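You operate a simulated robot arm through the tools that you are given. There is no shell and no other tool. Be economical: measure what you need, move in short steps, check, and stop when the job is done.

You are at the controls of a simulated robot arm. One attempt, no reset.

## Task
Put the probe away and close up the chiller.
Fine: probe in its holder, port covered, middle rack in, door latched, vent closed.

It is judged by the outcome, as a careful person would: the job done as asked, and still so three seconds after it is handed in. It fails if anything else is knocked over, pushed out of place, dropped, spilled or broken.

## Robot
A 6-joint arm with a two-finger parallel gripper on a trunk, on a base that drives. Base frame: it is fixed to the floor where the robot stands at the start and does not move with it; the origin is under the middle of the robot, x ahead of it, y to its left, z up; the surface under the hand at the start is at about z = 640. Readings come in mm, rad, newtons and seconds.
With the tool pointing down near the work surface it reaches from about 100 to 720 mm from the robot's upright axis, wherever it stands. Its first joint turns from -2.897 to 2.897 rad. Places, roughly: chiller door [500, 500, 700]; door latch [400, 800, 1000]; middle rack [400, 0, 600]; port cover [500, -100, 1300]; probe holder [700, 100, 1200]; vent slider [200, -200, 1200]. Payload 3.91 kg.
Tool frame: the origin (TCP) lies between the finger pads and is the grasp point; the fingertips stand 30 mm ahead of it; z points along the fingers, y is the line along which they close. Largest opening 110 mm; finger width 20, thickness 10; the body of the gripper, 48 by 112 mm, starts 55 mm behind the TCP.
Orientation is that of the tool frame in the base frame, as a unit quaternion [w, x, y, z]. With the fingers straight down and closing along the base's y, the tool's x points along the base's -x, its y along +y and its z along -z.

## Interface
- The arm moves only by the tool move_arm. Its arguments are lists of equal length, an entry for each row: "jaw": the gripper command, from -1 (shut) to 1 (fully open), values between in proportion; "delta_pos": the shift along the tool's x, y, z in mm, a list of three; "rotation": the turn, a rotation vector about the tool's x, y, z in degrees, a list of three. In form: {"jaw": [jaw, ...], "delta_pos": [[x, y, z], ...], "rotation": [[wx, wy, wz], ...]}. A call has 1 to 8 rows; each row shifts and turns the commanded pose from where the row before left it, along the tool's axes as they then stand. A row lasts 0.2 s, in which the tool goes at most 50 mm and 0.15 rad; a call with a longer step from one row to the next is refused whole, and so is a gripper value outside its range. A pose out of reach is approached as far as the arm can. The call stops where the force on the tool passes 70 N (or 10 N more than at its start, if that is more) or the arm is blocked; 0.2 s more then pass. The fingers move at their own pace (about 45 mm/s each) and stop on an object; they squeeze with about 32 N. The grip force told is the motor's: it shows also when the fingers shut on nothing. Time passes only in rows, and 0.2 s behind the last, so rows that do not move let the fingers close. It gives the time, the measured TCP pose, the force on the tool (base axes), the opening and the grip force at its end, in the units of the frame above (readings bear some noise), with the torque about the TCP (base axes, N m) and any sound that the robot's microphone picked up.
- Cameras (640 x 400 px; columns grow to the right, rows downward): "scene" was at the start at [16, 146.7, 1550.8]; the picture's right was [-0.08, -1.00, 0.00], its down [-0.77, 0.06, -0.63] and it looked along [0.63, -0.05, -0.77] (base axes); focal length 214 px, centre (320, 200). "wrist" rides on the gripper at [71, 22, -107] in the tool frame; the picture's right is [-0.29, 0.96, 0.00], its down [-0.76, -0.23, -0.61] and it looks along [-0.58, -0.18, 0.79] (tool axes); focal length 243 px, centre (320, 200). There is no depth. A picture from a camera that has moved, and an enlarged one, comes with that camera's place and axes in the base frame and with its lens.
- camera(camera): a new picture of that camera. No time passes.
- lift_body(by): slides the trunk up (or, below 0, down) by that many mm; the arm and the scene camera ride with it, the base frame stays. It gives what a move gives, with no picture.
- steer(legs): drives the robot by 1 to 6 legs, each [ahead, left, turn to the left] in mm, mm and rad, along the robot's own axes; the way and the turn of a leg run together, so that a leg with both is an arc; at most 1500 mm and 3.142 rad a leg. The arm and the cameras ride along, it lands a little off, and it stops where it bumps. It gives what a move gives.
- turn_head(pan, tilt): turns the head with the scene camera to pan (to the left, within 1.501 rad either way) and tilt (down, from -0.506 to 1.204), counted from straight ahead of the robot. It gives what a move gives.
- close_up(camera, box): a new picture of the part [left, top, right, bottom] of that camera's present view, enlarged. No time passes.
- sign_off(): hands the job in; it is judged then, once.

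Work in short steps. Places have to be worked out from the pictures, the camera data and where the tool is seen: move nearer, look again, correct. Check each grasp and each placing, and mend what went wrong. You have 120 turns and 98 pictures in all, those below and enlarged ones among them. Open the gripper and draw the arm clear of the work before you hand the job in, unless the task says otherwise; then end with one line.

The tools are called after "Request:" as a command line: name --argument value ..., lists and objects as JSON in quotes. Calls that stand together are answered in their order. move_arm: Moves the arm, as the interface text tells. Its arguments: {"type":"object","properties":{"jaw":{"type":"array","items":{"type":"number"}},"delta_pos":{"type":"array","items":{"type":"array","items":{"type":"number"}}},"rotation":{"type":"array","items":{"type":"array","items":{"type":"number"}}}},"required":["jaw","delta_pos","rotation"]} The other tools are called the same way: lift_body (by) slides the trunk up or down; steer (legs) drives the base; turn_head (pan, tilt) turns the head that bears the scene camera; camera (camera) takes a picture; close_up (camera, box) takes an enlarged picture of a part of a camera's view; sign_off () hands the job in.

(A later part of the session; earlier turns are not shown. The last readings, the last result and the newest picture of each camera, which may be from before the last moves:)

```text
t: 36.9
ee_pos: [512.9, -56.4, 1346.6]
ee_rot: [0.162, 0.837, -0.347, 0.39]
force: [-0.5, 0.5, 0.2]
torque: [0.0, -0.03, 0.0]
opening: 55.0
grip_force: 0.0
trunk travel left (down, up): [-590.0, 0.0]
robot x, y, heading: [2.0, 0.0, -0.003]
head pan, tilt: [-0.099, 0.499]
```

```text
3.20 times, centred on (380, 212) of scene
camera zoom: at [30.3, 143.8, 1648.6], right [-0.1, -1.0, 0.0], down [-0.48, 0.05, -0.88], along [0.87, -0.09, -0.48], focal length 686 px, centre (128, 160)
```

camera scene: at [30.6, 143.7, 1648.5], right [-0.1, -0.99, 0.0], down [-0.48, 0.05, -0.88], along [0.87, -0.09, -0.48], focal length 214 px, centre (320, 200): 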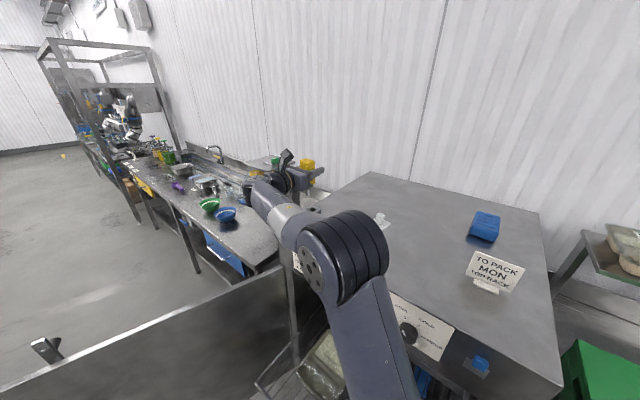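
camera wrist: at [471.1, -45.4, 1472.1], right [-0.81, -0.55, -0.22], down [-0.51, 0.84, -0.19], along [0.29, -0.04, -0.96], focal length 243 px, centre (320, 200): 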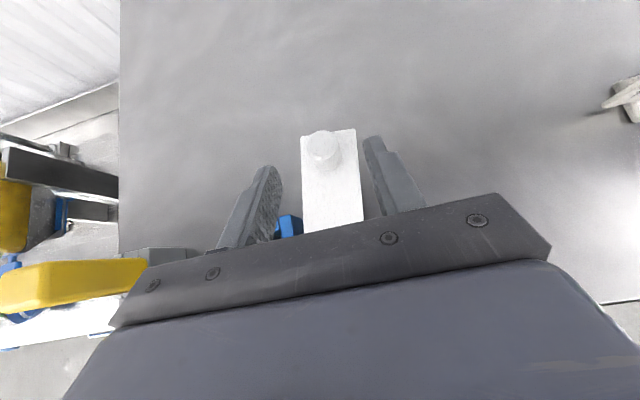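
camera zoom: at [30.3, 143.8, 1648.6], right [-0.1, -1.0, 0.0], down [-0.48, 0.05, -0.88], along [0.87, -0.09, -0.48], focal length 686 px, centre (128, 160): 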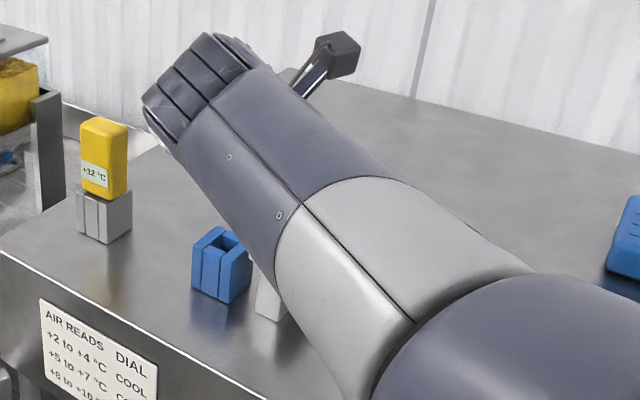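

Knob top measured at about (546,-89), u≈323, aligned with the fingers. I advance 64 mm along the tool so the fingers straddle the knob.

Request:
move_arm --jaw '[0.0, 0.0, 0.0, 0.0]' --delta_pos '[[-2, 0, 25], [-2, 0, 25], [0, 0, 14], [0, 0, 0]]' --rotation '[[0, 0, 0], [0, 0, 0], [0, 0, 0], [0, 0, 0]]'

Request:
camera --camera "wrist"

```text
t: 37.9
ee_pos: [547.0, -89.3, 1299.3]
ee_rot: [0.163, 0.837, -0.348, 0.39]
force: [-1.1, -0.4, -0.6]
torque: [0.03, 0.01, 0.01]
opening: 54.9
grip_force: 0.1
trunk travel left (down, up): [-590.0, 0.0]
robot x, y, heading: [2.8, 0.1, 0.001]
head pan, tilt: [-0.099, 0.499]
```

```text
60 pictures are left
camera wrist: at [504.4, -78.2, 1424.5], right [-0.81, -0.54, -0.22], down [-0.51, 0.84, -0.19], along [0.29, -0.04, -0.96], focal length 243 px, centre (320, 200)
```

wrist: 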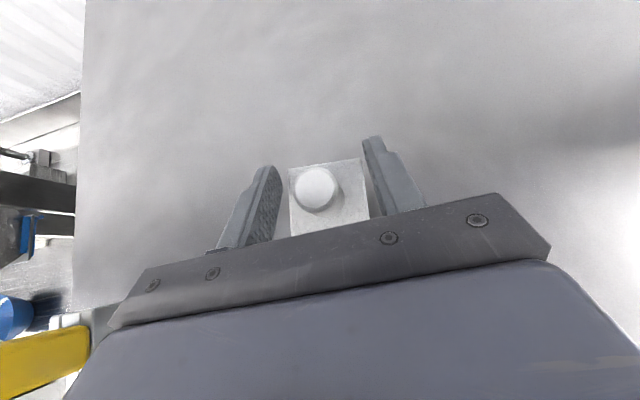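

Fingers straddle the knob. I test how the cover moves with a small push to the left (+u) and watch.

Request:
move_arm --jaw '[0.0, 0.0, 0.0, 0.0]' --delta_pos '[[0, -10, 0], [0, -8, 0], [0, -8, 0], [0, 0, 0]]' --rotation '[[0, 0, 0], [0, 0, 0], [0, 0, 0], [0, 0, 0]]'

Request:
camera --camera "wrist"

```text
t: 38.9
ee_pos: [565.9, -70.2, 1302.1]
ee_rot: [0.162, 0.837, -0.347, 0.391]
force: [-1.1, 0.4, 0.3]
torque: [-0.01, 0.0, -0.01]
opening: 55.2
grip_force: 0.1
trunk travel left (down, up): [-590.0, 0.0]
robot x, y, heading: [-0.1, -0.6, 0.003]
head pan, tilt: [-0.099, 0.499]
```

```text
59 pictures are left
camera wrist: at [523.3, -58.9, 1426.0], right [-0.81, -0.55, -0.22], down [-0.51, 0.84, -0.19], along [0.29, -0.04, -0.96], focal length 243 px, centre (320, 200)
```

wrist: 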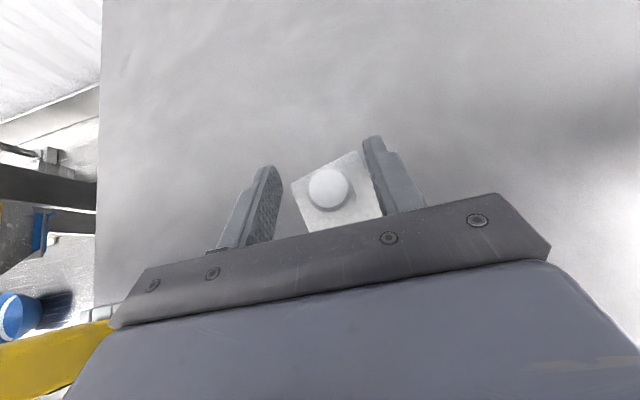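

The cover rotates on its post (about 22° so far, radius ≈60, pivot near u≈323, n≈-391). I lift 6 mm for plate clearance and follow the arc toward about 45°.

Request:
move_arm --jaw '[0.0, 0.0, 0.0, 0.0]' --delta_pos '[[4.6, 0, -3.9], [-4.8, -12, -5.7], [-4.8, -12, -5.7], [0, 0, 0]]' --rotation '[[0, 0, 0], [0, 0, 0], [0, 0, 0], [0, 0, 0]]'

Request:
camera --camera "wrist"

```text
t: 39.9
ee_pos: [570.5, -43.2, 1307.2]
ee_rot: [0.162, 0.837, -0.347, 0.39]
force: [0.0, -0.1, 0.1]
torque: [-0.01, -0.01, -0.01]
opening: 54.9
grip_force: 0.0
trunk travel left (down, up): [-590.0, 0.0]
robot x, y, heading: [0.7, 1.3, 0.0]
head pan, tilt: [-0.099, 0.499]
```

```text
58 pictures are left
camera wrist: at [529.2, -32.5, 1432.6], right [-0.81, -0.54, -0.22], down [-0.51, 0.84, -0.19], along [0.29, -0.04, -0.96], focal length 243 px, centre (320, 200)
```

wrist: 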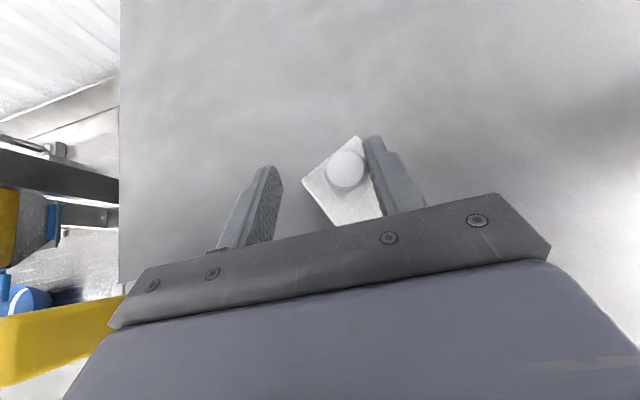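

The right finger now pushes the knob; plate at about 31°. I continue along the arc another step (u +22, n +16).

Request:
move_arm --jaw '[0.0, 0.0, 0.0, 0.0]' --delta_pos '[[-2, -9, -2], [-4, -7, -5], [-4.3, -6, -5.3], [0, 0, 0]]' --rotation '[[0, 0, 0], [0, 0, 0], [0, 0, 0], [0, 0, 0]]'

Request:
camera --camera "wrist"

```text
t: 40.9
ee_pos: [576.2, -16.7, 1308.0]
ee_rot: [0.161, 0.837, -0.347, 0.391]
force: [-0.1, -0.5, 0.2]
torque: [-0.02, 0.0, -0.01]
opening: 55.1
grip_force: 0.2
trunk travel left (down, up): [-590.0, 0.0]
robot x, y, heading: [1.8, 1.5, 0.002]
head pan, tilt: [-0.099, 0.499]
```

```text
57 pictures are left
camera wrist: at [534.2, -5.8, 1432.9], right [-0.81, -0.54, -0.22], down [-0.51, 0.84, -0.19], along [0.29, -0.04, -0.96], focal length 243 px, centre (320, 200)
```

wrist: 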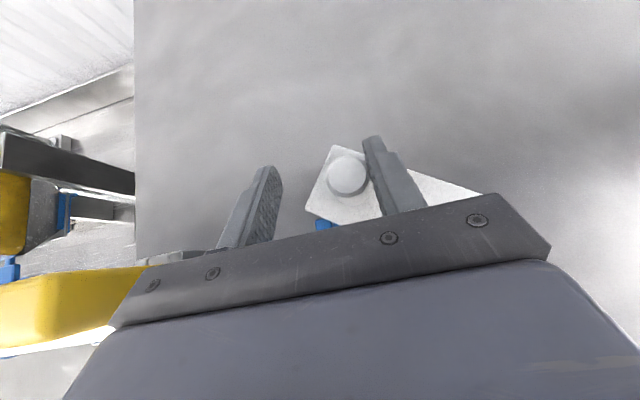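

Plate is at about 59°; by geometry it needs about 72°, with the knob over the port centre (≈u 389, n -411). I push on a little along the arc.

Request:
move_arm --jaw '[0.0, 0.0, 0.0, 0.0]' --delta_pos '[[-2, -4, -2.4], [-2, -4, -2.4], [-2, -3, -2.4], [0, 0, 0]]' --rotation '[[0, 0, 0], [0, 0, 0], [0, 0, 0], [0, 0, 0]]'

Request:
camera --camera "wrist"

Request:
close_up --camera "scene" --box '[288, 170, 400, 240]'

```text
t: 41.9
ee_pos: [577.7, -3.3, 1307.0]
ee_rot: [0.161, 0.838, -0.346, 0.391]
force: [-5.5, -1.7, 0.1]
torque: [-0.02, 0.06, -0.05]
opening: 58.3
grip_force: 2.9
trunk travel left (down, up): [-590.0, 0.0]
robot x, y, heading: [2.4, -3.9, -0.004]
head pan, tilt: [-0.099, 0.499]
```

```text
56 pictures are left
camera wrist: at [534.3, 8.3, 1432.2], right [-0.81, -0.54, -0.22], down [-0.51, 0.84, -0.19], along [0.29, -0.04, -0.96], focal length 243 px, centre (320, 200)
```

wrist: 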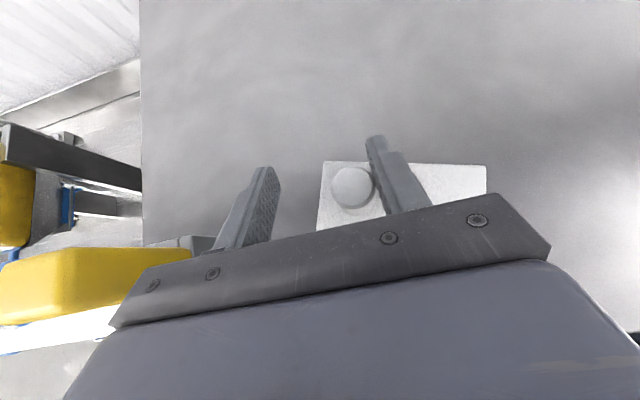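

```text
5.71 times, centred on (344, 205) of scene
camera zoom: at [29.3, 143.2, 1648.6], right [-0.1, -0.99, 0.0], down [-0.48, 0.05, -0.88], along [0.87, -0.09, -0.48], focal length 1226 px, centre (183, 171)
```

zoom: 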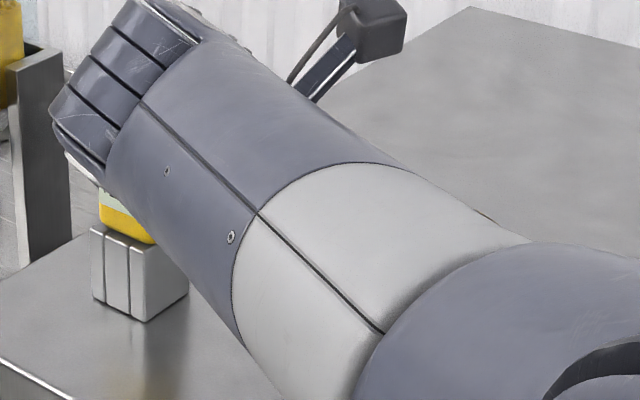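

Plate at about 75° with light resistance (maybe the stop). I retreat up and back along the tool and inspect the cover over the port.

Request:
move_arm --jaw '[0.0, 0.0, 0.0, 0.0, 0.0]' --delta_pos '[[0, 2, -20], [0, 0, -40], [0, 0, -40], [0, 0, -30], [0, 0, 0]]' --rotation '[[0, 0, 0], [0, 0, 0], [0, 0, 0], [0, 0, 0], [0, 0, 0]]'

Request:
close_up --camera "wrist" --box '[220, 60, 460, 210]'

Request:
close_up --camera "scene" --box '[288, 170, 400, 240]'

```text
t: 43.1
ee_pos: [505.0, 67.1, 1390.6]
ee_rot: [0.162, 0.837, -0.347, 0.391]
force: [-0.6, 0.0, -0.5]
torque: [0.0, -0.01, -0.01]
opening: 55.0
grip_force: 0.1
trunk travel left (down, up): [-590.0, 0.0]
robot x, y, heading: [0.1, -2.9, 0.004]
head pan, tilt: [-0.099, 0.499]
```

```text
2.67 times, centred on (340, 135) of wrist
camera zoom: at [463.2, 78.3, 1514.5], right [-0.81, -0.54, -0.22], down [-0.51, 0.84, -0.19], along [0.29, -0.04, -0.96], focal length 647 px, centre (267, 373)
```

zoom: 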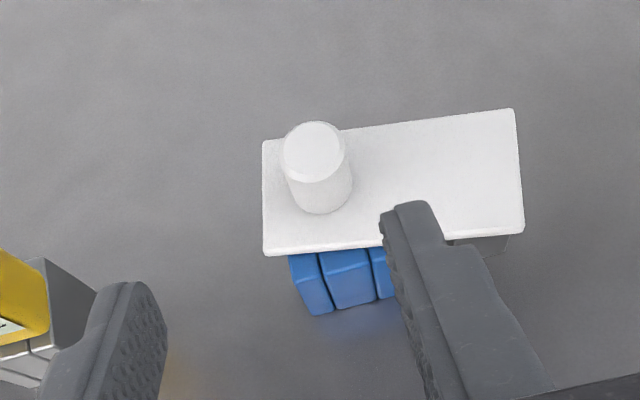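

```text
5.71 times, centred on (344, 205) of scene
camera zoom: at [30.4, 143.8, 1648.6], right [-0.1, -0.99, 0.0], down [-0.48, 0.05, -0.88], along [0.87, -0.09, -0.48], focal length 1226 px, centre (183, 171)
```

zoom: 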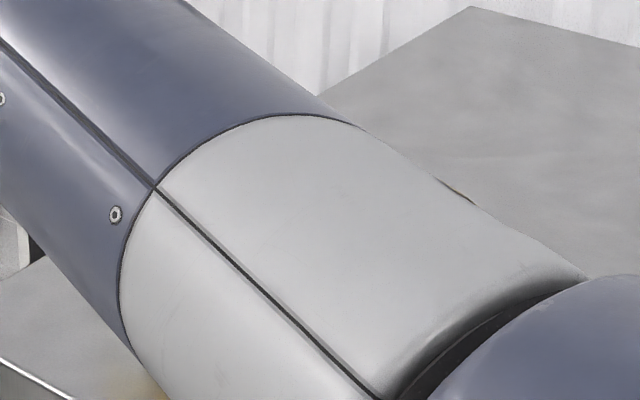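

The plate covers the port, but its front edge seems about 10° short of parallel. I enlarge the joint to judge the overlap.

Request:
close_up --camera "wrist" --box '[310, 130, 390, 180]'

```text
8.00 times, centred on (350, 155) of wrist
camera zoom: at [463.2, 78.3, 1514.5], right [-0.81, -0.54, -0.22], down [-0.51, 0.84, -0.19], along [0.29, -0.04, -0.96], focal length 1941 px, centre (80, 560)
```

zoom: 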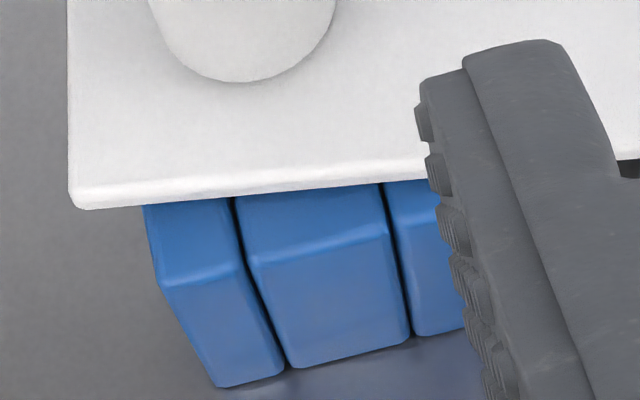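

The port's front edge still protrudes ~8–12 mm, so the plate should swing ~10° further. I go back, straddle the knob and pinch it so I can draw it toward the front.

Request:
move_arm --jaw '[0.0, 0.0, 0.0, 0.0, -1, -1, -1, -1]' --delta_pos '[[-2, 8, 40], [-2, 7, 44], [0, 0, 30], [0, 0, 14], [0, 0, 0], [0, 0, 0], [0, 0, 0], [0, 0, 0]]' --rotation '[[0, 0, 0], [0, 0, 0], [0, 0, 0], [0, 0, 0], [0, 0, 0], [0, 0, 0], [0, 0, 0], [0, 0, 0]]'

Request:
camera --camera "wrist"

```text
t: 44.9
ee_pos: [563.8, -11.6, 1304.8]
ee_rot: [0.161, 0.838, -0.345, 0.391]
force: [6.9, 4.8, 0.7]
torque: [-0.02, -0.14, -0.01]
opening: 22.8
grip_force: 44.8
trunk travel left (down, up): [-590.0, 0.0]
robot x, y, heading: [0.7, -4.5, -0.002]
head pan, tilt: [-0.099, 0.499]
```

```text
51 pictures are left
camera wrist: at [520.9, -0.1, 1429.5], right [-0.81, -0.55, -0.22], down [-0.51, 0.84, -0.19], along [0.29, -0.04, -0.96], focal length 243 px, centre (320, 200)
```

wrist: 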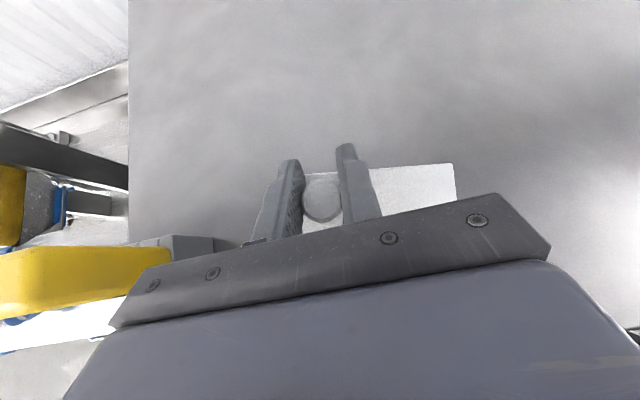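

Knob is pinched. I draw it gently toward the front in 3–4 mm rows, watching the force.

Request:
move_arm --jaw '[-1, -1, -1, -1]' --delta_pos '[[-2.2, 0.5, -2.7], [-2.2, 0.5, -2.7], [-2.2, 0.5, -2.7], [0, 0, 0]]' --rotation '[[0, 0, 0], [0, 0, 0], [0, 0, 0], [0, 0, 0]]'

Request:
camera --camera "wrist"

```text
t: 45.9
ee_pos: [556.7, -3.0, 1305.4]
ee_rot: [0.161, 0.838, -0.346, 0.39]
force: [17.8, 8.4, -2.5]
torque: [0.18, -0.45, 0.17]
opening: 23.2
grip_force: 45.2
trunk travel left (down, up): [-590.0, 0.0]
robot x, y, heading: [1.7, -1.0, -0.004]
head pan, tilt: [-0.099, 0.499]
```

```text
50 pictures are left
camera wrist: at [514.8, 7.4, 1429.6], right [-0.81, -0.55, -0.22], down [-0.51, 0.84, -0.19], along [0.29, -0.04, -0.96], focal length 243 px, centre (320, 200)
```

wrist: 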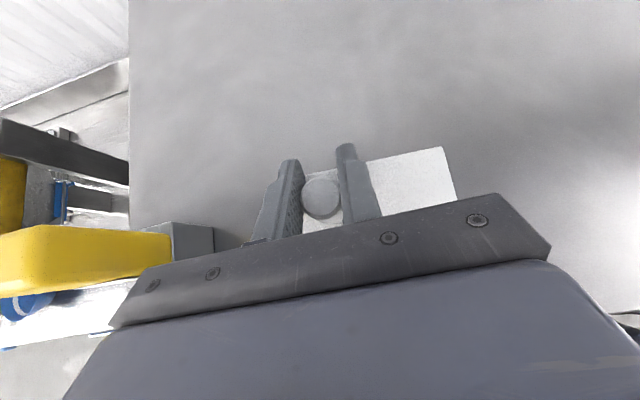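

It turned about 6° more. Sideways force shows I should ease toward +u; I do so and draw ~4 mm more.

Request:
move_arm --jaw '[-1, -1, -1, -1]' --delta_pos '[[0, -1.5, 0], [-1.5, -1, -1.8], [-1.5, 0, -1.8], [0, 0, 0]]' --rotation '[[0, 0, 0], [0, 0, 0], [0, 0, 0], [0, 0, 0]]'

Request:
close_up --camera "wrist" --box '[220, 110, 460, 260]'

```text
t: 46.9
ee_pos: [554.8, -0.9, 1303.9]
ee_rot: [0.163, 0.837, -0.347, 0.39]
force: [18.6, -0.7, 0.9]
torque: [0.02, -0.27, 0.11]
opening: 23.2
grip_force: 45.7
trunk travel left (down, up): [-590.0, 0.0]
robot x, y, heading: [1.1, -1.5, -0.001]
head pan, tilt: [-0.099, 0.499]
```

```text
2.67 times, centred on (340, 185) of wrist
camera zoom: at [512.2, 10.4, 1429.6], right [-0.81, -0.54, -0.22], down [-0.51, 0.84, -0.19], along [0.29, -0.04, -0.96], focal length 647 px, centre (267, 240)
```

zoom: 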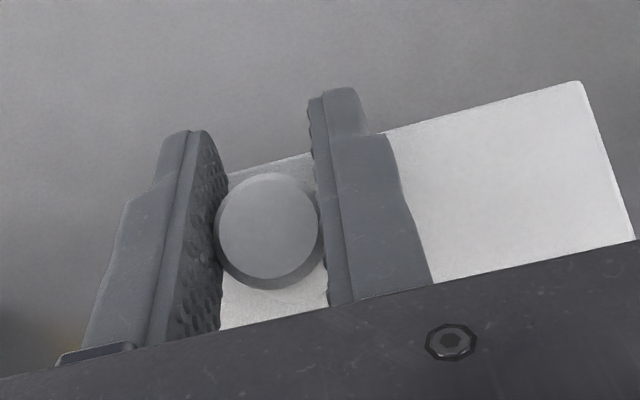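

The plate is now parallel to the port and resists further travel — stop reached. I release, retreat and check.

Request:
move_arm --jaw '[0, 0, 0, 0, 0, 0, 0]' --delta_pos '[[0, 0, 0], [0, 0, 0], [0, 0, 0], [0, 0, -30], [0, 0, -45], [0, 0, -45], [0, 0, 0]]' --rotation '[[0, 0, 0], [0, 0, 0], [0, 0, 0], [0, 0, 0], [0, 0, 0], [0, 0, 0], [0, 0, 0]]'

Request:
close_up --camera "wrist" --box '[250, 90, 410, 190]'

```text
t: 48.5
ee_pos: [488.5, 63.8, 1382.6]
ee_rot: [0.162, 0.837, -0.347, 0.39]
force: [0.3, -0.3, -0.2]
torque: [0.01, 0.0, -0.02]
opening: 54.9
grip_force: 0.1
trunk travel left (down, up): [-590.0, 0.0]
robot x, y, heading: [1.1, 0.2, -0.004]
head pan, tilt: [-0.099, 0.499]
```

```text
4.00 times, centred on (330, 140) of wrist
camera zoom: at [445.5, 76.0, 1506.5], right [-0.81, -0.54, -0.22], down [-0.51, 0.84, -0.19], along [0.29, -0.04, -0.96], focal length 970 px, centre (280, 440)
```

zoom: 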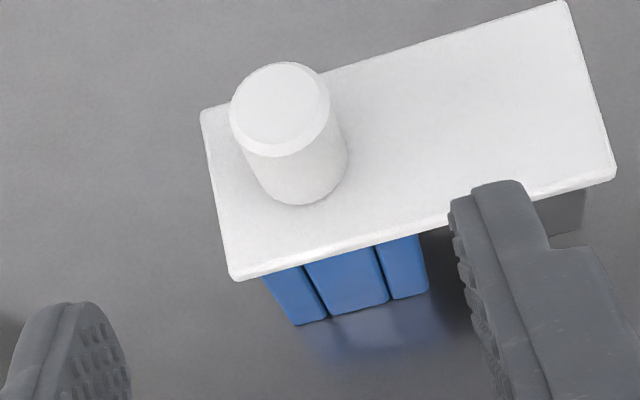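

The port is covered squarely. Now the vent: I look with the scene camera at the right end of the front panel.

Request:
turn_head --pan -0.6 --tilt 0.9

Request:
camera --camera "scene"

```text
t: 49.4
ee_pos: [487.6, 65.0, 1381.8]
ee_rot: [0.162, 0.837, -0.347, 0.391]
force: [0.6, 0.0, 0.2]
torque: [0.01, -0.02, 0.03]
opening: 54.9
grip_force: 0.0
trunk travel left (down, up): [-590.0, 0.0]
robot x, y, heading: [1.8, -1.8, -0.003]
head pan, tilt: [-0.6, 0.901]
```

```text
47 pictures are left
camera scene: at [2.3, 110.1, 1614.8], right [-0.56, -0.83, 0.0], down [-0.65, 0.44, -0.62], along [0.51, -0.35, -0.78], focal length 214 px, centre (320, 200)
```

scene: 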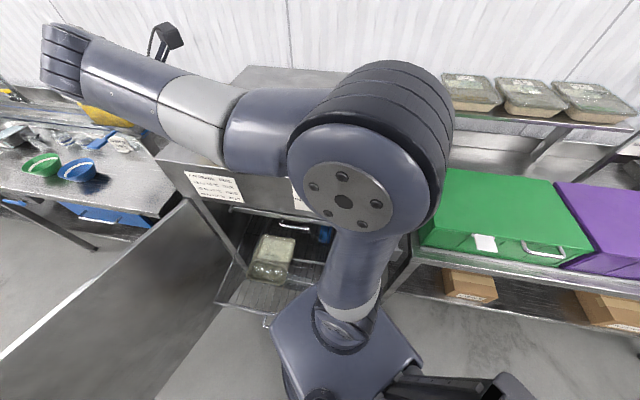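

The arm's elbow hides the vent here; it is easier to reach once the base can move in front of a closed door. Next is the rack: I draw the hand back in front of the face so I can look down at the rack.

Request:
move_arm --jaw '[0, 0, 0, 0, 0, 0]' --delta_pos '[[-28.9, 5, -34.5], [-28.9, 10, -34.5], [-28.9, 10, -34.5], [-28.9, 10, -34.5], [-28.9, 10, -34.5], [0, 0, 0]]' --rotation '[[0, 0, 0], [0, 0, 0], [0, 0, 0], [0, 0, 0], [0, 0, 0], [0, 0, 0]]'

Request:
camera --camera "wrist"

Request:
turn_head --pan 0.5 --tilt 1.1

Request:
camera --camera "scene"

```text
t: 50.8
ee_pos: [295.1, 193.5, 1385.1]
ee_rot: [0.162, 0.837, -0.348, 0.39]
force: [-0.7, 0.2, -0.4]
torque: [0.01, -0.01, -0.01]
opening: 55.2
grip_force: 0.1
trunk travel left (down, up): [-590.0, 0.0]
robot x, y, heading: [0.7, 0.9, 0.004]
head pan, tilt: [-0.6, 0.901]
```

```text
46 pictures are left
camera wrist: at [253.1, 204.2, 1509.0], right [-0.81, -0.54, -0.22], down [-0.51, 0.84, -0.19], along [0.29, -0.04, -0.96], focal length 243 px, centre (320, 200)
```

wrist: 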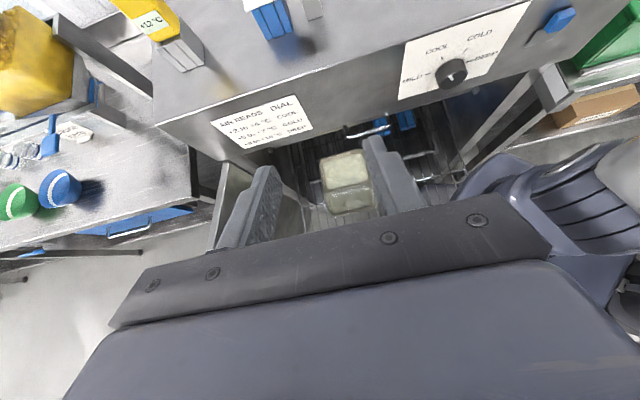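

```text
t: 52.1
ee_pos: [295.4, 193.0, 1383.1]
ee_rot: [0.161, 0.838, -0.347, 0.39]
force: [1.2, 0.2, -0.8]
torque: [0.0, 0.02, -0.02]
opening: 55.2
grip_force: 0.0
trunk travel left (down, up): [-590.0, 0.0]
robot x, y, heading: [1.2, -1.9, -0.001]
head pan, tilt: [0.499, 1.1]
```

```text
45 pictures are left
camera scene: at [-4.6, 183.0, 1600.9], right [0.48, -0.88, 0.0], down [-0.78, -0.43, -0.45], along [0.4, 0.22, -0.89], focal length 214 px, centre (320, 200)
```

scene: 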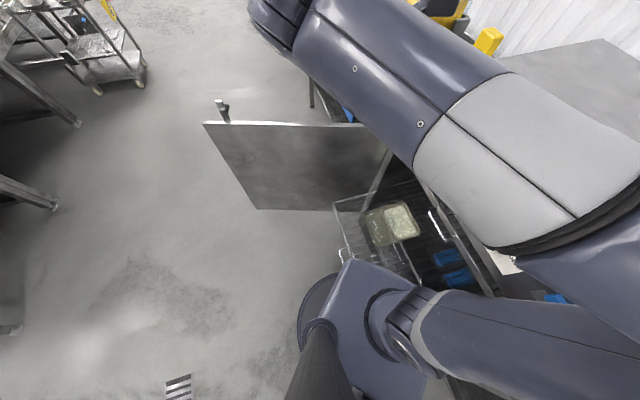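

The rack handle lies low (z≈520, u≈330, n≈-40) and the robot stands too close for low work there. I back the base away along the chiller's outward normal by 350 mm, then turn to face it.

Request:
steer --legs '[[-248, 248, 0], [0, 0, -0.785]]'

Request:
turn_head --pan 0.0 --tilt 0.75

Request:
camera --camera "scene"

Request:
camera --camera "wrist"

```text
t: 56.5
ee_pos: [91.7, 169.0, 1385.1]
ee_rot: [-0.299, -0.64, 0.642, -0.298]
force: [0.0, 0.2, -0.3]
torque: [-0.02, 0.01, 0.03]
opening: 55.2
grip_force: 0.0
trunk travel left (down, up): [-590.0, 0.0]
robot x, y, heading: [-249.1, 239.9, -0.788]
head pan, tilt: [0.499, 1.1]
```

```text
t: 57.4
ee_pos: [91.8, 167.5, 1383.3]
ee_rot: [-0.299, -0.64, 0.642, -0.298]
force: [-0.1, 0.2, -0.2]
torque: [0.02, 0.0, -0.01]
opening: 54.9
grip_force: 0.1
trunk travel left (down, up): [-590.0, 0.0]
robot x, y, heading: [-253.3, 240.1, -0.788]
head pan, tilt: [0.0, 0.75]
```

```text
44 pictures are left
camera scene: at [-129.2, 333.4, 1626.6], right [-0.71, -0.71, 0.0], down [-0.48, 0.48, -0.73], along [0.52, -0.52, -0.68], focal length 214 px, centre (320, 200)
```

scene: 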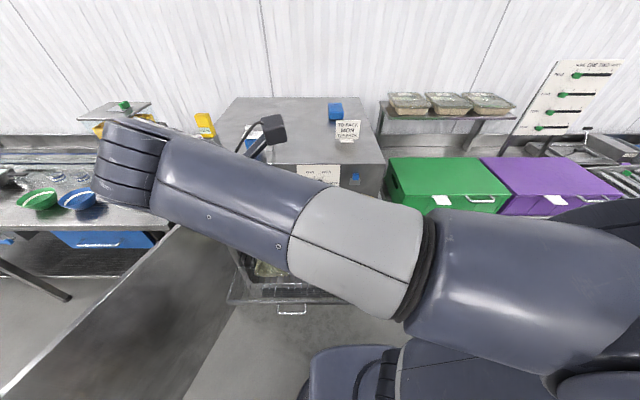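

```text
43 pictures are left
camera wrist: at [69.3, 205.2, 1509.0], right [-0.96, 0.19, -0.22], down [0.23, 0.95, -0.19], along [0.18, -0.23, -0.96], focal length 243 px, centre (320, 200)
```

wrist: 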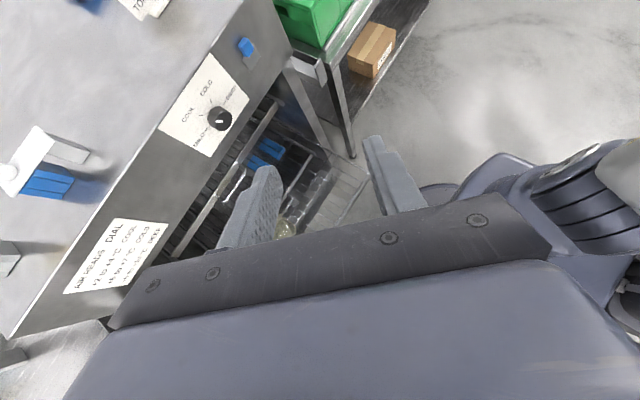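

The robot now faces the chiller squarely; the rack with its central handle (u≈285, n≈-60) is clear. I shift the base 150 mm left and lower the trunk 450 mm for low work.

Request:
steer --legs '[[0, 150, 0]]'

Request:
lift_body --by -450

Request:
camera --camera "scene"

Request:
camera --camera "wrist"

```text
t: 58.8
ee_pos: [199.0, 275.2, 1384.1]
ee_rot: [-0.3, -0.64, 0.641, -0.298]
force: [1.0, -0.1, -0.8]
torque: [-0.03, -0.02, -0.01]
opening: 54.9
grip_force: 0.1
trunk travel left (down, up): [-590.0, 0.0]
robot x, y, heading: [-147.4, 344.5, -0.791]
head pan, tilt: [0.0, 0.75]
```

```text
refused: -450 is not a number from -400 to 400
```

```text
42 pictures are left
camera scene: at [-22.2, 439.8, 1626.5], right [-0.71, -0.71, 0.0], down [-0.48, 0.48, -0.73], along [0.52, -0.52, -0.68], focal length 214 px, centre (320, 200)
```

scene: 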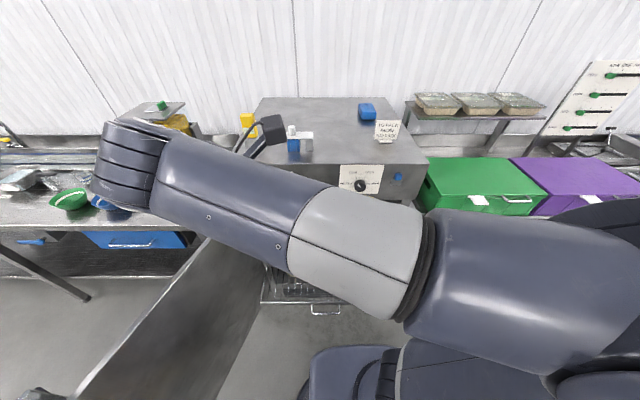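

```text
41 pictures are left
camera wrist: at [176.2, 311.6, 1508.8], right [-0.96, 0.19, -0.22], down [0.23, 0.95, -0.19], along [0.18, -0.24, -0.96], focal length 243 px, centre (320, 200)
```

wrist: 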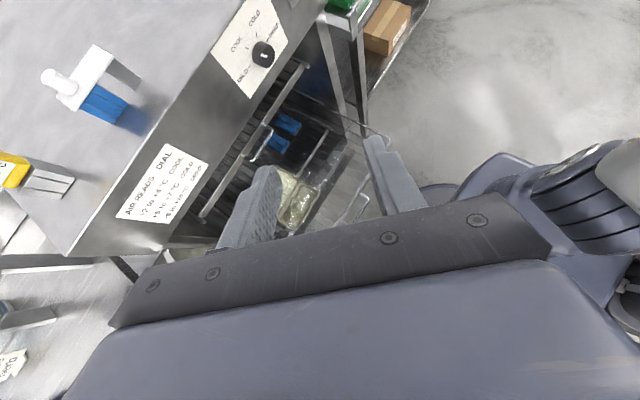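

The vent is visible now; I enlarge it, and lower the trunk by 400.

Request:
close_up --camera "scene" --box '[330, 145, 426, 205]'

Request:
lift_body --by -400

Request:
camera --camera "scene"

```text
6.67 times, centred on (378, 175) of scene
camera zoom: at [-22.2, 439.8, 1626.5], right [-0.71, -0.71, 0.0], down [-0.48, 0.48, -0.73], along [0.52, -0.52, -0.68], focal length 1430 px, centre (-67, 367)
```

zoom: 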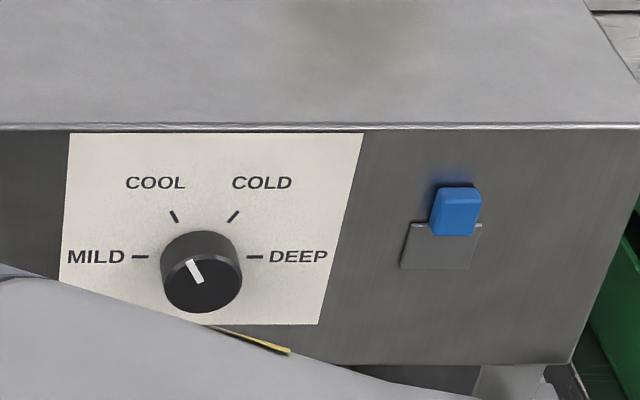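

```text
t: 62.6
ee_pos: [197.7, 275.4, 983.7]
ee_rot: [-0.299, -0.641, 0.641, -0.298]
force: [0.3, 0.2, 0.2]
torque: [0.0, -0.02, 0.01]
opening: 55.1
grip_force: 0.1
trunk travel left (down, up): [-190.0, 400.0]
robot x, y, heading: [-144.4, 344.9, -0.789]
head pan, tilt: [0.0, 0.75]
```

```text
39 pictures are left
camera scene: at [-22.9, 439.2, 1226.6], right [-0.71, -0.71, 0.0], down [-0.48, 0.48, -0.73], along [0.52, -0.52, -0.68], focal length 214 px, centre (320, 200)
```

scene: 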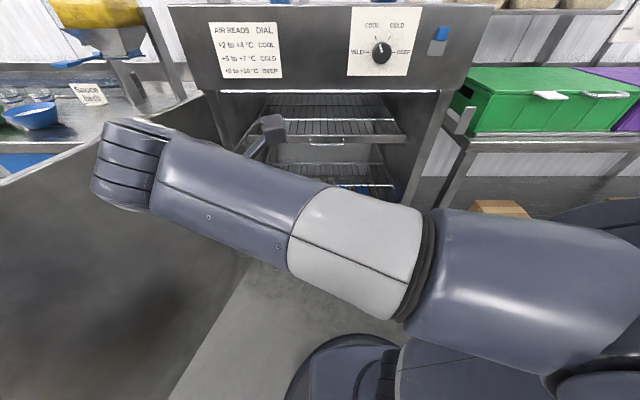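

I enlarge the vent from this lower vantage.

Request:
close_up --camera "scene" --box '[416, 15, 464, 65]'

Request:
close_up --camera "scene" --box '[230, 85, 430, 210]'

```text
8.00 times, centred on (440, 40) of scene
camera zoom: at [-22.9, 439.2, 1226.6], right [-0.71, -0.71, 0.0], down [-0.48, 0.48, -0.73], along [0.52, -0.52, -0.68], focal length 1716 px, centre (-640, 1480)
```

zoom: 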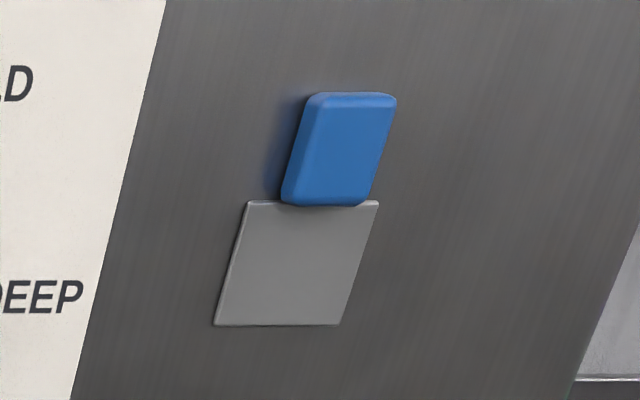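

```text
3.20 times, centred on (330, 148) of scene
camera zoom: at [-22.9, 439.2, 1226.6], right [-0.71, -0.71, 0.0], down [-0.48, 0.48, -0.73], along [0.52, -0.52, -0.68], focal length 686 px, centre (288, 368)
```

zoom: 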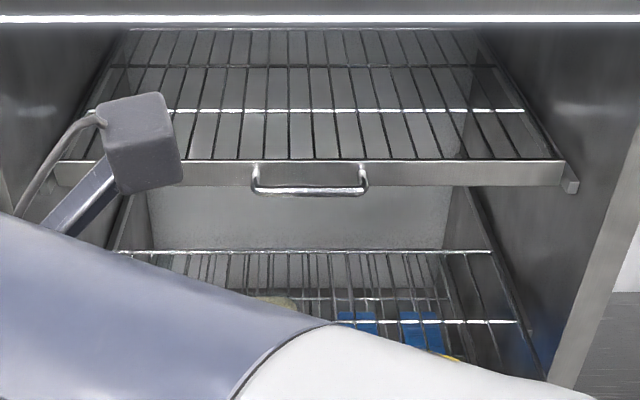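

The vent's blue knob sits above a fixed-looking plate (knob ≈u 11, z 1170). I'll do that later. Now I level the tool and yaw it to point at the chiller, with jaw shut for pushing.

Request:
move_arm --jaw '[-1, -1, -1, -1, -1, -1, -1, -1]' --delta_pos '[[0, 0, 0], [0, 0, 0], [0, 0, 0], [0, 0, 0], [0, 0, 0], [0, 0, 0], [0, 0, 0], [0, 0, 0]]' --rotation '[[0, 8, 0], [0, 8, 0], [0, 8, 0], [0, 8, 0], [0, 8, 0], [8, 0, 0], [8, 0, 0], [8, 0, 0]]'

Request:
move_arm --jaw '[-1, -1, -1, -1, -1, -1, -1, -1]' --delta_pos '[[0, 0, 0], [0, 0, 0], [0, 0, 0], [-40, 0, 0], [-40, 0, 0], [-40, 0, 0], [-40, 0, 0], [-40, 0, 0]]' --rotation '[[7, 0, 0], [7, 0, 0], [7, 0, 0], [0, 0, 0], [0, 0, 0], [0, 0, 0], [0, 0, 0], [0, 0, 0]]'

Request:
camera --camera "scene"

Request:
camera --camera "wrist"

```text
t: 64.4
ee_pos: [208.3, 256.7, 979.1]
ee_rot: [0.385, 0.593, -0.385, 0.593]
force: [0.0, 0.4, -0.7]
torque: [-0.01, -0.03, 0.0]
opening: 0.1
grip_force: 31.5
out of reach, approached as far as the arm can: row 4, 5
trunk travel left (down, up): [-190.0, 400.0]
robot x, y, heading: [-146.7, 345.7, -0.783]
head pan, tilt: [0.0, 0.75]
```

```text
t: 66.2
ee_pos: [206.7, 259.2, 779.1]
ee_rot: [0.271, 0.653, -0.271, 0.653]
force: [-0.7, 0.4, -0.2]
torque: [0.02, 0.01, 0.02]
opening: 0.0
grip_force: 32.3
trunk travel left (down, up): [-190.0, 400.0]
robot x, y, heading: [-146.1, 352.2, -0.79]
head pan, tilt: [0.0, 0.75]
```

```text
36 pictures are left
camera scene: at [-23.3, 438.9, 1226.7], right [-0.71, -0.71, 0.0], down [-0.48, 0.48, -0.73], along [0.52, -0.52, -0.68], focal length 214 px, centre (320, 200)
```

scene: 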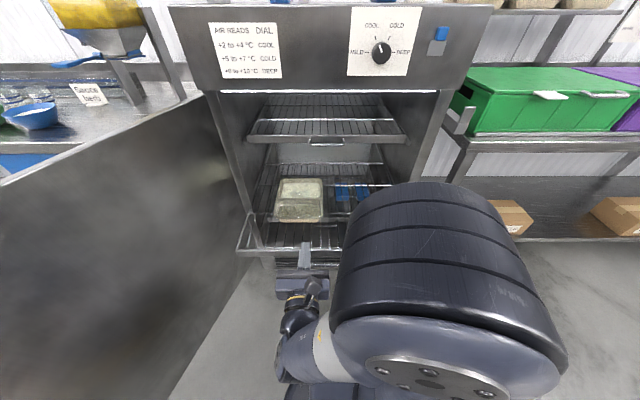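

```text
35 pictures are left
camera wrist: at [114.8, 319.9, 852.7], right [-0.68, -0.68, -0.29], down [-0.27, 0.59, -0.76], along [0.69, -0.44, -0.58], focal length 243 px, centre (320, 200)
```

wrist: 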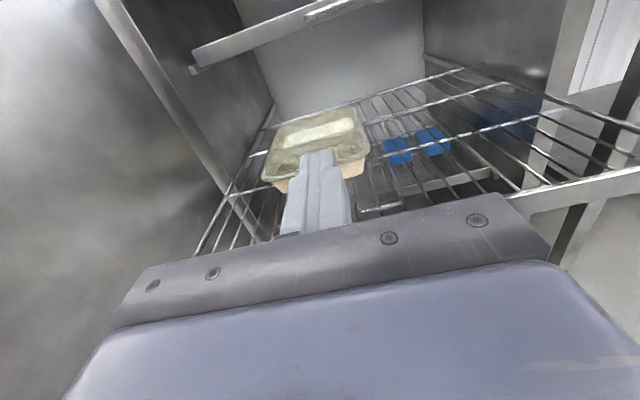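

Now clear: rack front at z≈690, n≈-43, spanning u≈20–530 with a central handle near u≈275. I align the shut fingers with the handle's middle and approach.

Request:
move_arm --jaw '[-1, -1, -1, -1]' --delta_pos '[[-30, 25, 0], [-30, 25, 0], [-31, 5, 0], [0, 0, 0]]' --rotation '[[0, 0, 0], [0, 0, 0], [0, 0, 0], [0, 0, 0]]'

Request:
camera --camera "wrist"

Request:
close_up --camera "scene" --box '[220, 200, 380, 300]'

```text
t: 67.2
ee_pos: [167.4, 219.0, 687.5]
ee_rot: [0.272, 0.653, -0.272, 0.653]
force: [-0.5, 0.5, -0.2]
torque: [0.0, 0.01, 0.03]
opening: 0.1
grip_force: 31.9
trunk travel left (down, up): [-190.0, 400.0]
robot x, y, heading: [-149.3, 345.5, -0.792]
head pan, tilt: [0.0, 0.75]
```

```text
34 pictures are left
camera wrist: at [75.6, 280.2, 759.4], right [-0.68, -0.68, -0.29], down [-0.27, 0.59, -0.76], along [0.69, -0.44, -0.58], focal length 243 px, centre (320, 200)
```

wrist: 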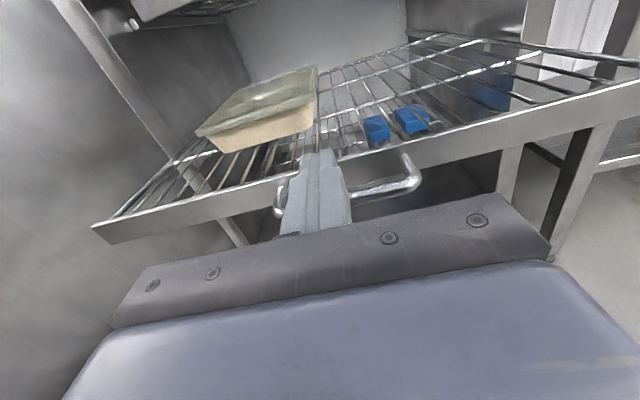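

```text
4.00 times, centred on (300, 250) of scene
camera zoom: at [-22.9, 439.2, 1226.6], right [-0.71, -0.71, 0.0], down [-0.48, 0.48, -0.73], along [0.52, -0.52, -0.68], focal length 858 px, centre (400, 0)
```

zoom: 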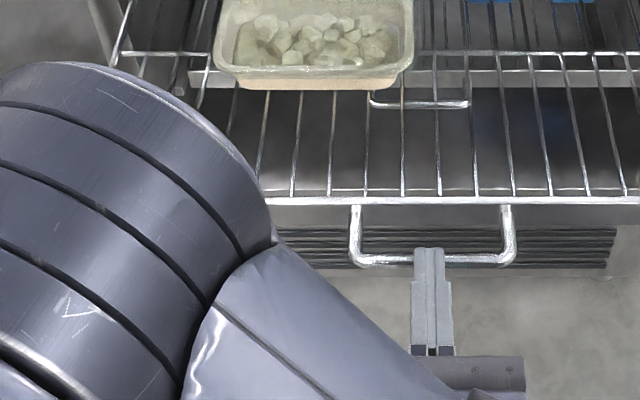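

Fingers are centred on the handle loop. I advance gently until contact.

Request:
move_arm --jaw '[-1, -1, -1, -1]' --delta_pos '[[0, 0, 15], [0, 0, 15], [0, 0, 15], [0, 0, 0]]' --rotation '[[0, 0, 0], [0, 0, 0], [0, 0, 0], [0, 0, 0]]'

Request:
close_up --camera "scene" --box '[220, 200, 380, 300]'

```text
t: 68.2
ee_pos: [201.1, 186.2, 687.9]
ee_rot: [0.272, 0.653, -0.272, 0.653]
force: [-0.3, -0.3, -0.7]
torque: [-0.04, 0.0, 0.0]
opening: 0.0
grip_force: 32.6
trunk travel left (down, up): [-190.0, 400.0]
robot x, y, heading: [-147.6, 345.3, -0.784]
head pan, tilt: [0.0, 0.75]
```

```text
4.00 times, centred on (300, 250) of scene
camera zoom: at [-22.9, 439.2, 1226.6], right [-0.71, -0.71, 0.0], down [-0.48, 0.48, -0.73], along [0.52, -0.52, -0.68], focal length 858 px, centre (400, 0)
```

zoom: 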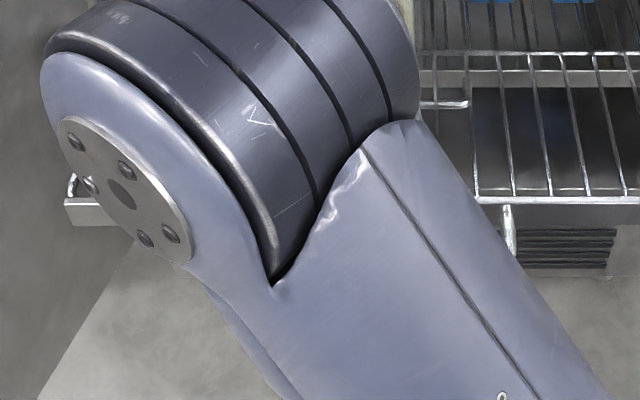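

No contact yet; the elbow has room (≈u 416, n 100, z 900). I advance further in small rows.

Request:
move_arm --jaw '[-1, -1, -1, -1]' --delta_pos '[[0, 0, 12], [0, 0, 12], [0, 0, 12], [0, 0, 0]]' --rotation '[[0, 0, 0], [0, 0, 0], [0, 0, 0], [0, 0, 0]]'

Request:
camera --camera "wrist"

```text
t: 69.2
ee_pos: [224.8, 159.8, 687.2]
ee_rot: [0.272, 0.653, -0.272, 0.653]
force: [-0.5, -0.4, 0.4]
torque: [0.02, 0.0, 0.03]
opening: 0.0
grip_force: 31.7
trunk travel left (down, up): [-190.0, 400.0]
robot x, y, heading: [-145.9, 346.9, -0.785]
head pan, tilt: [0.0, 0.75]
```

```text
31 pictures are left
camera wrist: at [133.0, 221.1, 760.4], right [-0.68, -0.68, -0.29], down [-0.27, 0.59, -0.76], along [0.69, -0.44, -0.58], focal length 243 px, centre (320, 200)
```

wrist: 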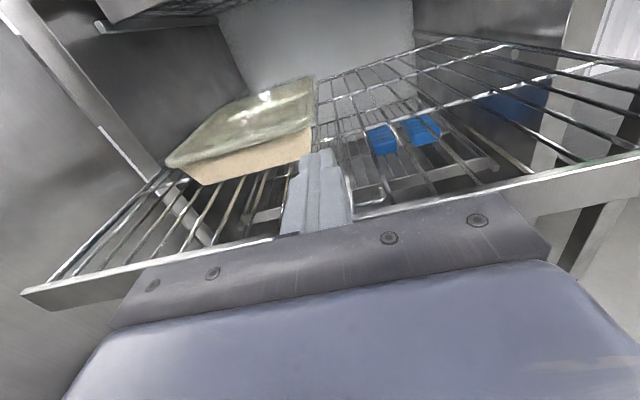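

The fingers pass above the bar: its top is at z≈661. I back off, lower to z≈643 and try again.

Request:
move_arm --jaw '[-1, -1, -1, -1, -1, -1]' --delta_pos '[[0, 0, -40], [0, 0, -45], [-22, 0, 0], [-22, 0, 0], [0, 0, 30], [0, 0, 0]]' --rotation '[[0, 0, 0], [0, 0, 0], [0, 0, 0], [0, 0, 0], [0, 0, 0], [0, 0, 0]]'

Request:
camera --camera "wrist"

```text
t: 70.6
ee_pos: [186.6, 201.5, 647.3]
ee_rot: [0.272, 0.652, -0.273, 0.652]
force: [0.3, -0.4, 0.3]
torque: [0.01, -0.01, -0.01]
opening: 0.0
grip_force: 32.1
trunk travel left (down, up): [-190.0, 400.0]
robot x, y, heading: [-144.4, 350.2, -0.788]
head pan, tilt: [0.0, 0.75]
```

```text
30 pictures are left
camera wrist: at [94.5, 262.0, 719.2], right [-0.68, -0.68, -0.29], down [-0.27, 0.59, -0.76], along [0.69, -0.44, -0.58], focal length 243 px, centre (320, 200)
```

wrist: 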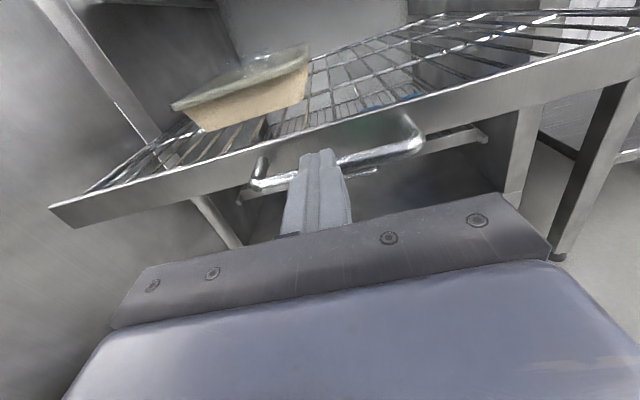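

Finger tips are level with the handle and just short of it. I advance gently.

Request:
move_arm --jaw '[-1, -1, -1, -1, -1]' --delta_pos '[[0, 0, 10], [0, 0, 10], [0, 0, 10], [0, 0, 10], [0, 0, 0]]' --rotation '[[0, 0, 0], [0, 0, 0], [0, 0, 0], [0, 0, 0], [0, 0, 0]]'

Request:
camera --camera "wrist"

```text
t: 71.8
ee_pos: [214.7, 171.4, 645.3]
ee_rot: [0.271, 0.653, -0.271, 0.653]
force: [1.4, 0.3, -0.5]
torque: [0.02, -0.01, -0.02]
opening: 0.0
grip_force: 32.1
trunk travel left (down, up): [-190.0, 400.0]
robot x, y, heading: [-145.0, 347.1, -0.787]
head pan, tilt: [0.0, 0.75]
```

```text
29 pictures are left
camera wrist: at [122.7, 232.3, 717.8], right [-0.68, -0.68, -0.29], down [-0.27, 0.59, -0.76], along [0.68, -0.44, -0.58], focal length 243 px, centre (320, 200)
```

wrist: 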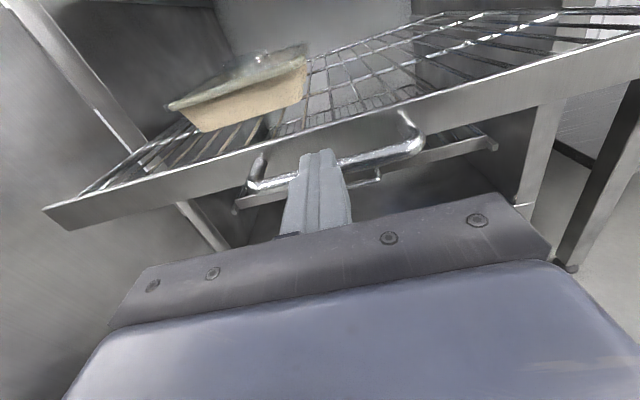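

The rack is moving with the fingers, force tiny. I push on at a slow pace.

Request:
move_arm --jaw '[-1, -1, -1, -1, -1, -1, -1, -1]' --delta_pos '[[0, 0, 10], [0, 0, 15], [0, 0, 15], [0, 0, 15], [0, 0, 15], [0, 0, 15], [0, 0, 15], [0, 0, 8]]' --rotation '[[0, 0, 0], [0, 0, 0], [0, 0, 0], [0, 0, 0], [0, 0, 0], [0, 0, 0], [0, 0, 0], [0, 0, 0]]'

Request:
camera --camera "scene"

```text
t: 73.6
ee_pos: [290.5, 95.2, 645.5]
ee_rot: [0.272, 0.653, -0.271, 0.653]
force: [0.1, 0.7, 0.3]
torque: [0.03, 0.02, 0.04]
opening: 0.0
grip_force: 31.4
trunk travel left (down, up): [-190.0, 400.0]
robot x, y, heading: [-146.9, 349.7, -0.786]
head pan, tilt: [0.0, 0.75]
```

```text
28 pictures are left
camera scene: at [-22.9, 439.2, 1226.6], right [-0.71, -0.71, 0.0], down [-0.48, 0.48, -0.73], along [0.52, -0.52, -0.68], focal length 214 px, centre (320, 200)
```

scene: 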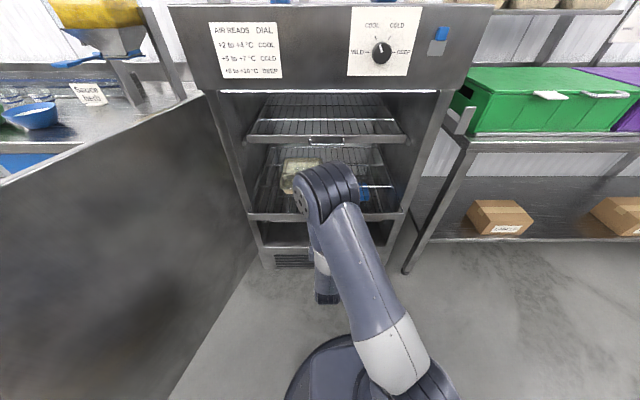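

Rack about halfway in, all stable. I continue the slow push.

Request:
move_arm --jaw '[-1, -1, -1, -1, -1, -1, -1, -1]' --delta_pos '[[0, 0, 10], [0, 0, 15], [0, 0, 15], [0, 0, 15], [0, 0, 15], [0, 0, 15], [0, 0, 15], [0, 0, 8]]' --rotation '[[0, 0, 0], [0, 0, 0], [0, 0, 0], [0, 0, 0], [0, 0, 0], [0, 0, 0], [0, 0, 0], [0, 0, 0]]'

Request:
camera --camera "scene"

```text
t: 75.4
ee_pos: [367.3, 17.6, 644.5]
ee_rot: [0.273, 0.652, -0.272, 0.653]
force: [0.1, -0.5, 1.5]
torque: [0.01, -0.03, -0.01]
opening: 0.2
grip_force: 31.9
trunk travel left (down, up): [-190.0, 400.0]
robot x, y, heading: [-146.6, 351.5, -0.785]
head pan, tilt: [0.0, 0.75]
```

```text
27 pictures are left
camera scene: at [-22.9, 439.1, 1226.6], right [-0.71, -0.71, 0.0], down [-0.48, 0.48, -0.73], along [0.52, -0.52, -0.68], focal length 214 px, centre (320, 200)
```

scene: 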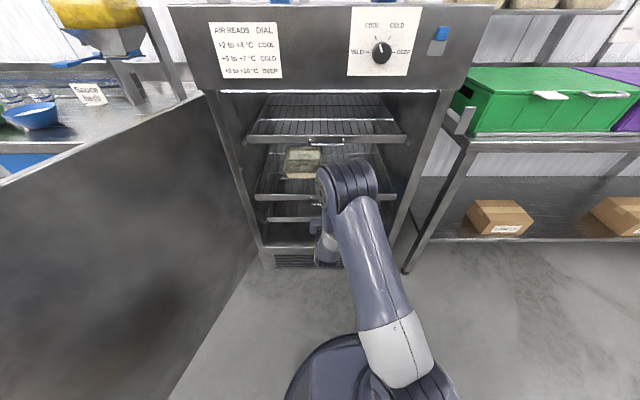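

Rack front is near n≈-302, slightly ahead of the others. I push on in smaller rows to its stop.

Request:
move_arm --jaw '[-1, -1, -1, -1, -1, -1, -1]' --delta_pos '[[0, 0, 8], [0, 0, 8], [0, 0, 8], [0, 0, 8], [0, 0, 8], [0, 0, 8], [0, 0, 0]]' --rotation '[[0, 0, 0], [0, 0, 0], [0, 0, 0], [0, 0, 0], [0, 0, 0], [0, 0, 0], [0, 0, 0]]'

Request:
close_up --camera "scene" --box '[220, 80, 444, 220]'

```text
t: 77.0
ee_pos: [401.7, -15.9, 644.4]
ee_rot: [0.271, 0.653, -0.271, 0.653]
force: [0.0, 0.3, -0.1]
torque: [-0.03, -0.02, 0.02]
opening: 0.3
grip_force: 31.6
trunk travel left (down, up): [-190.0, 400.0]
robot x, y, heading: [-147.4, 349.9, -0.781]
head pan, tilt: [0.0, 0.75]
```

```text
2.86 times, centred on (332, 150) of scene
camera zoom: at [-22.8, 439.1, 1226.6], right [-0.71, -0.71, 0.0], down [-0.48, 0.48, -0.73], along [0.52, -0.52, -0.68], focal length 613 px, centre (286, 343)
```

zoom: 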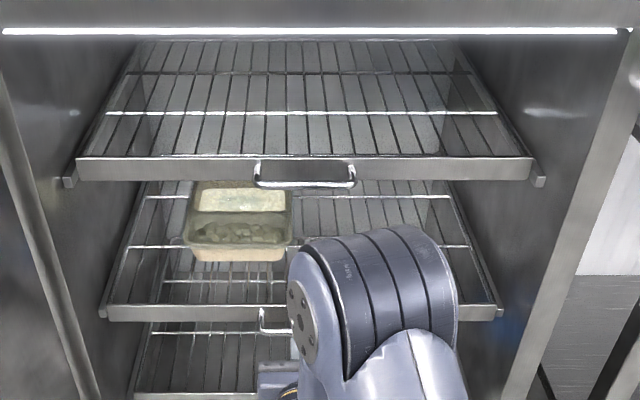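

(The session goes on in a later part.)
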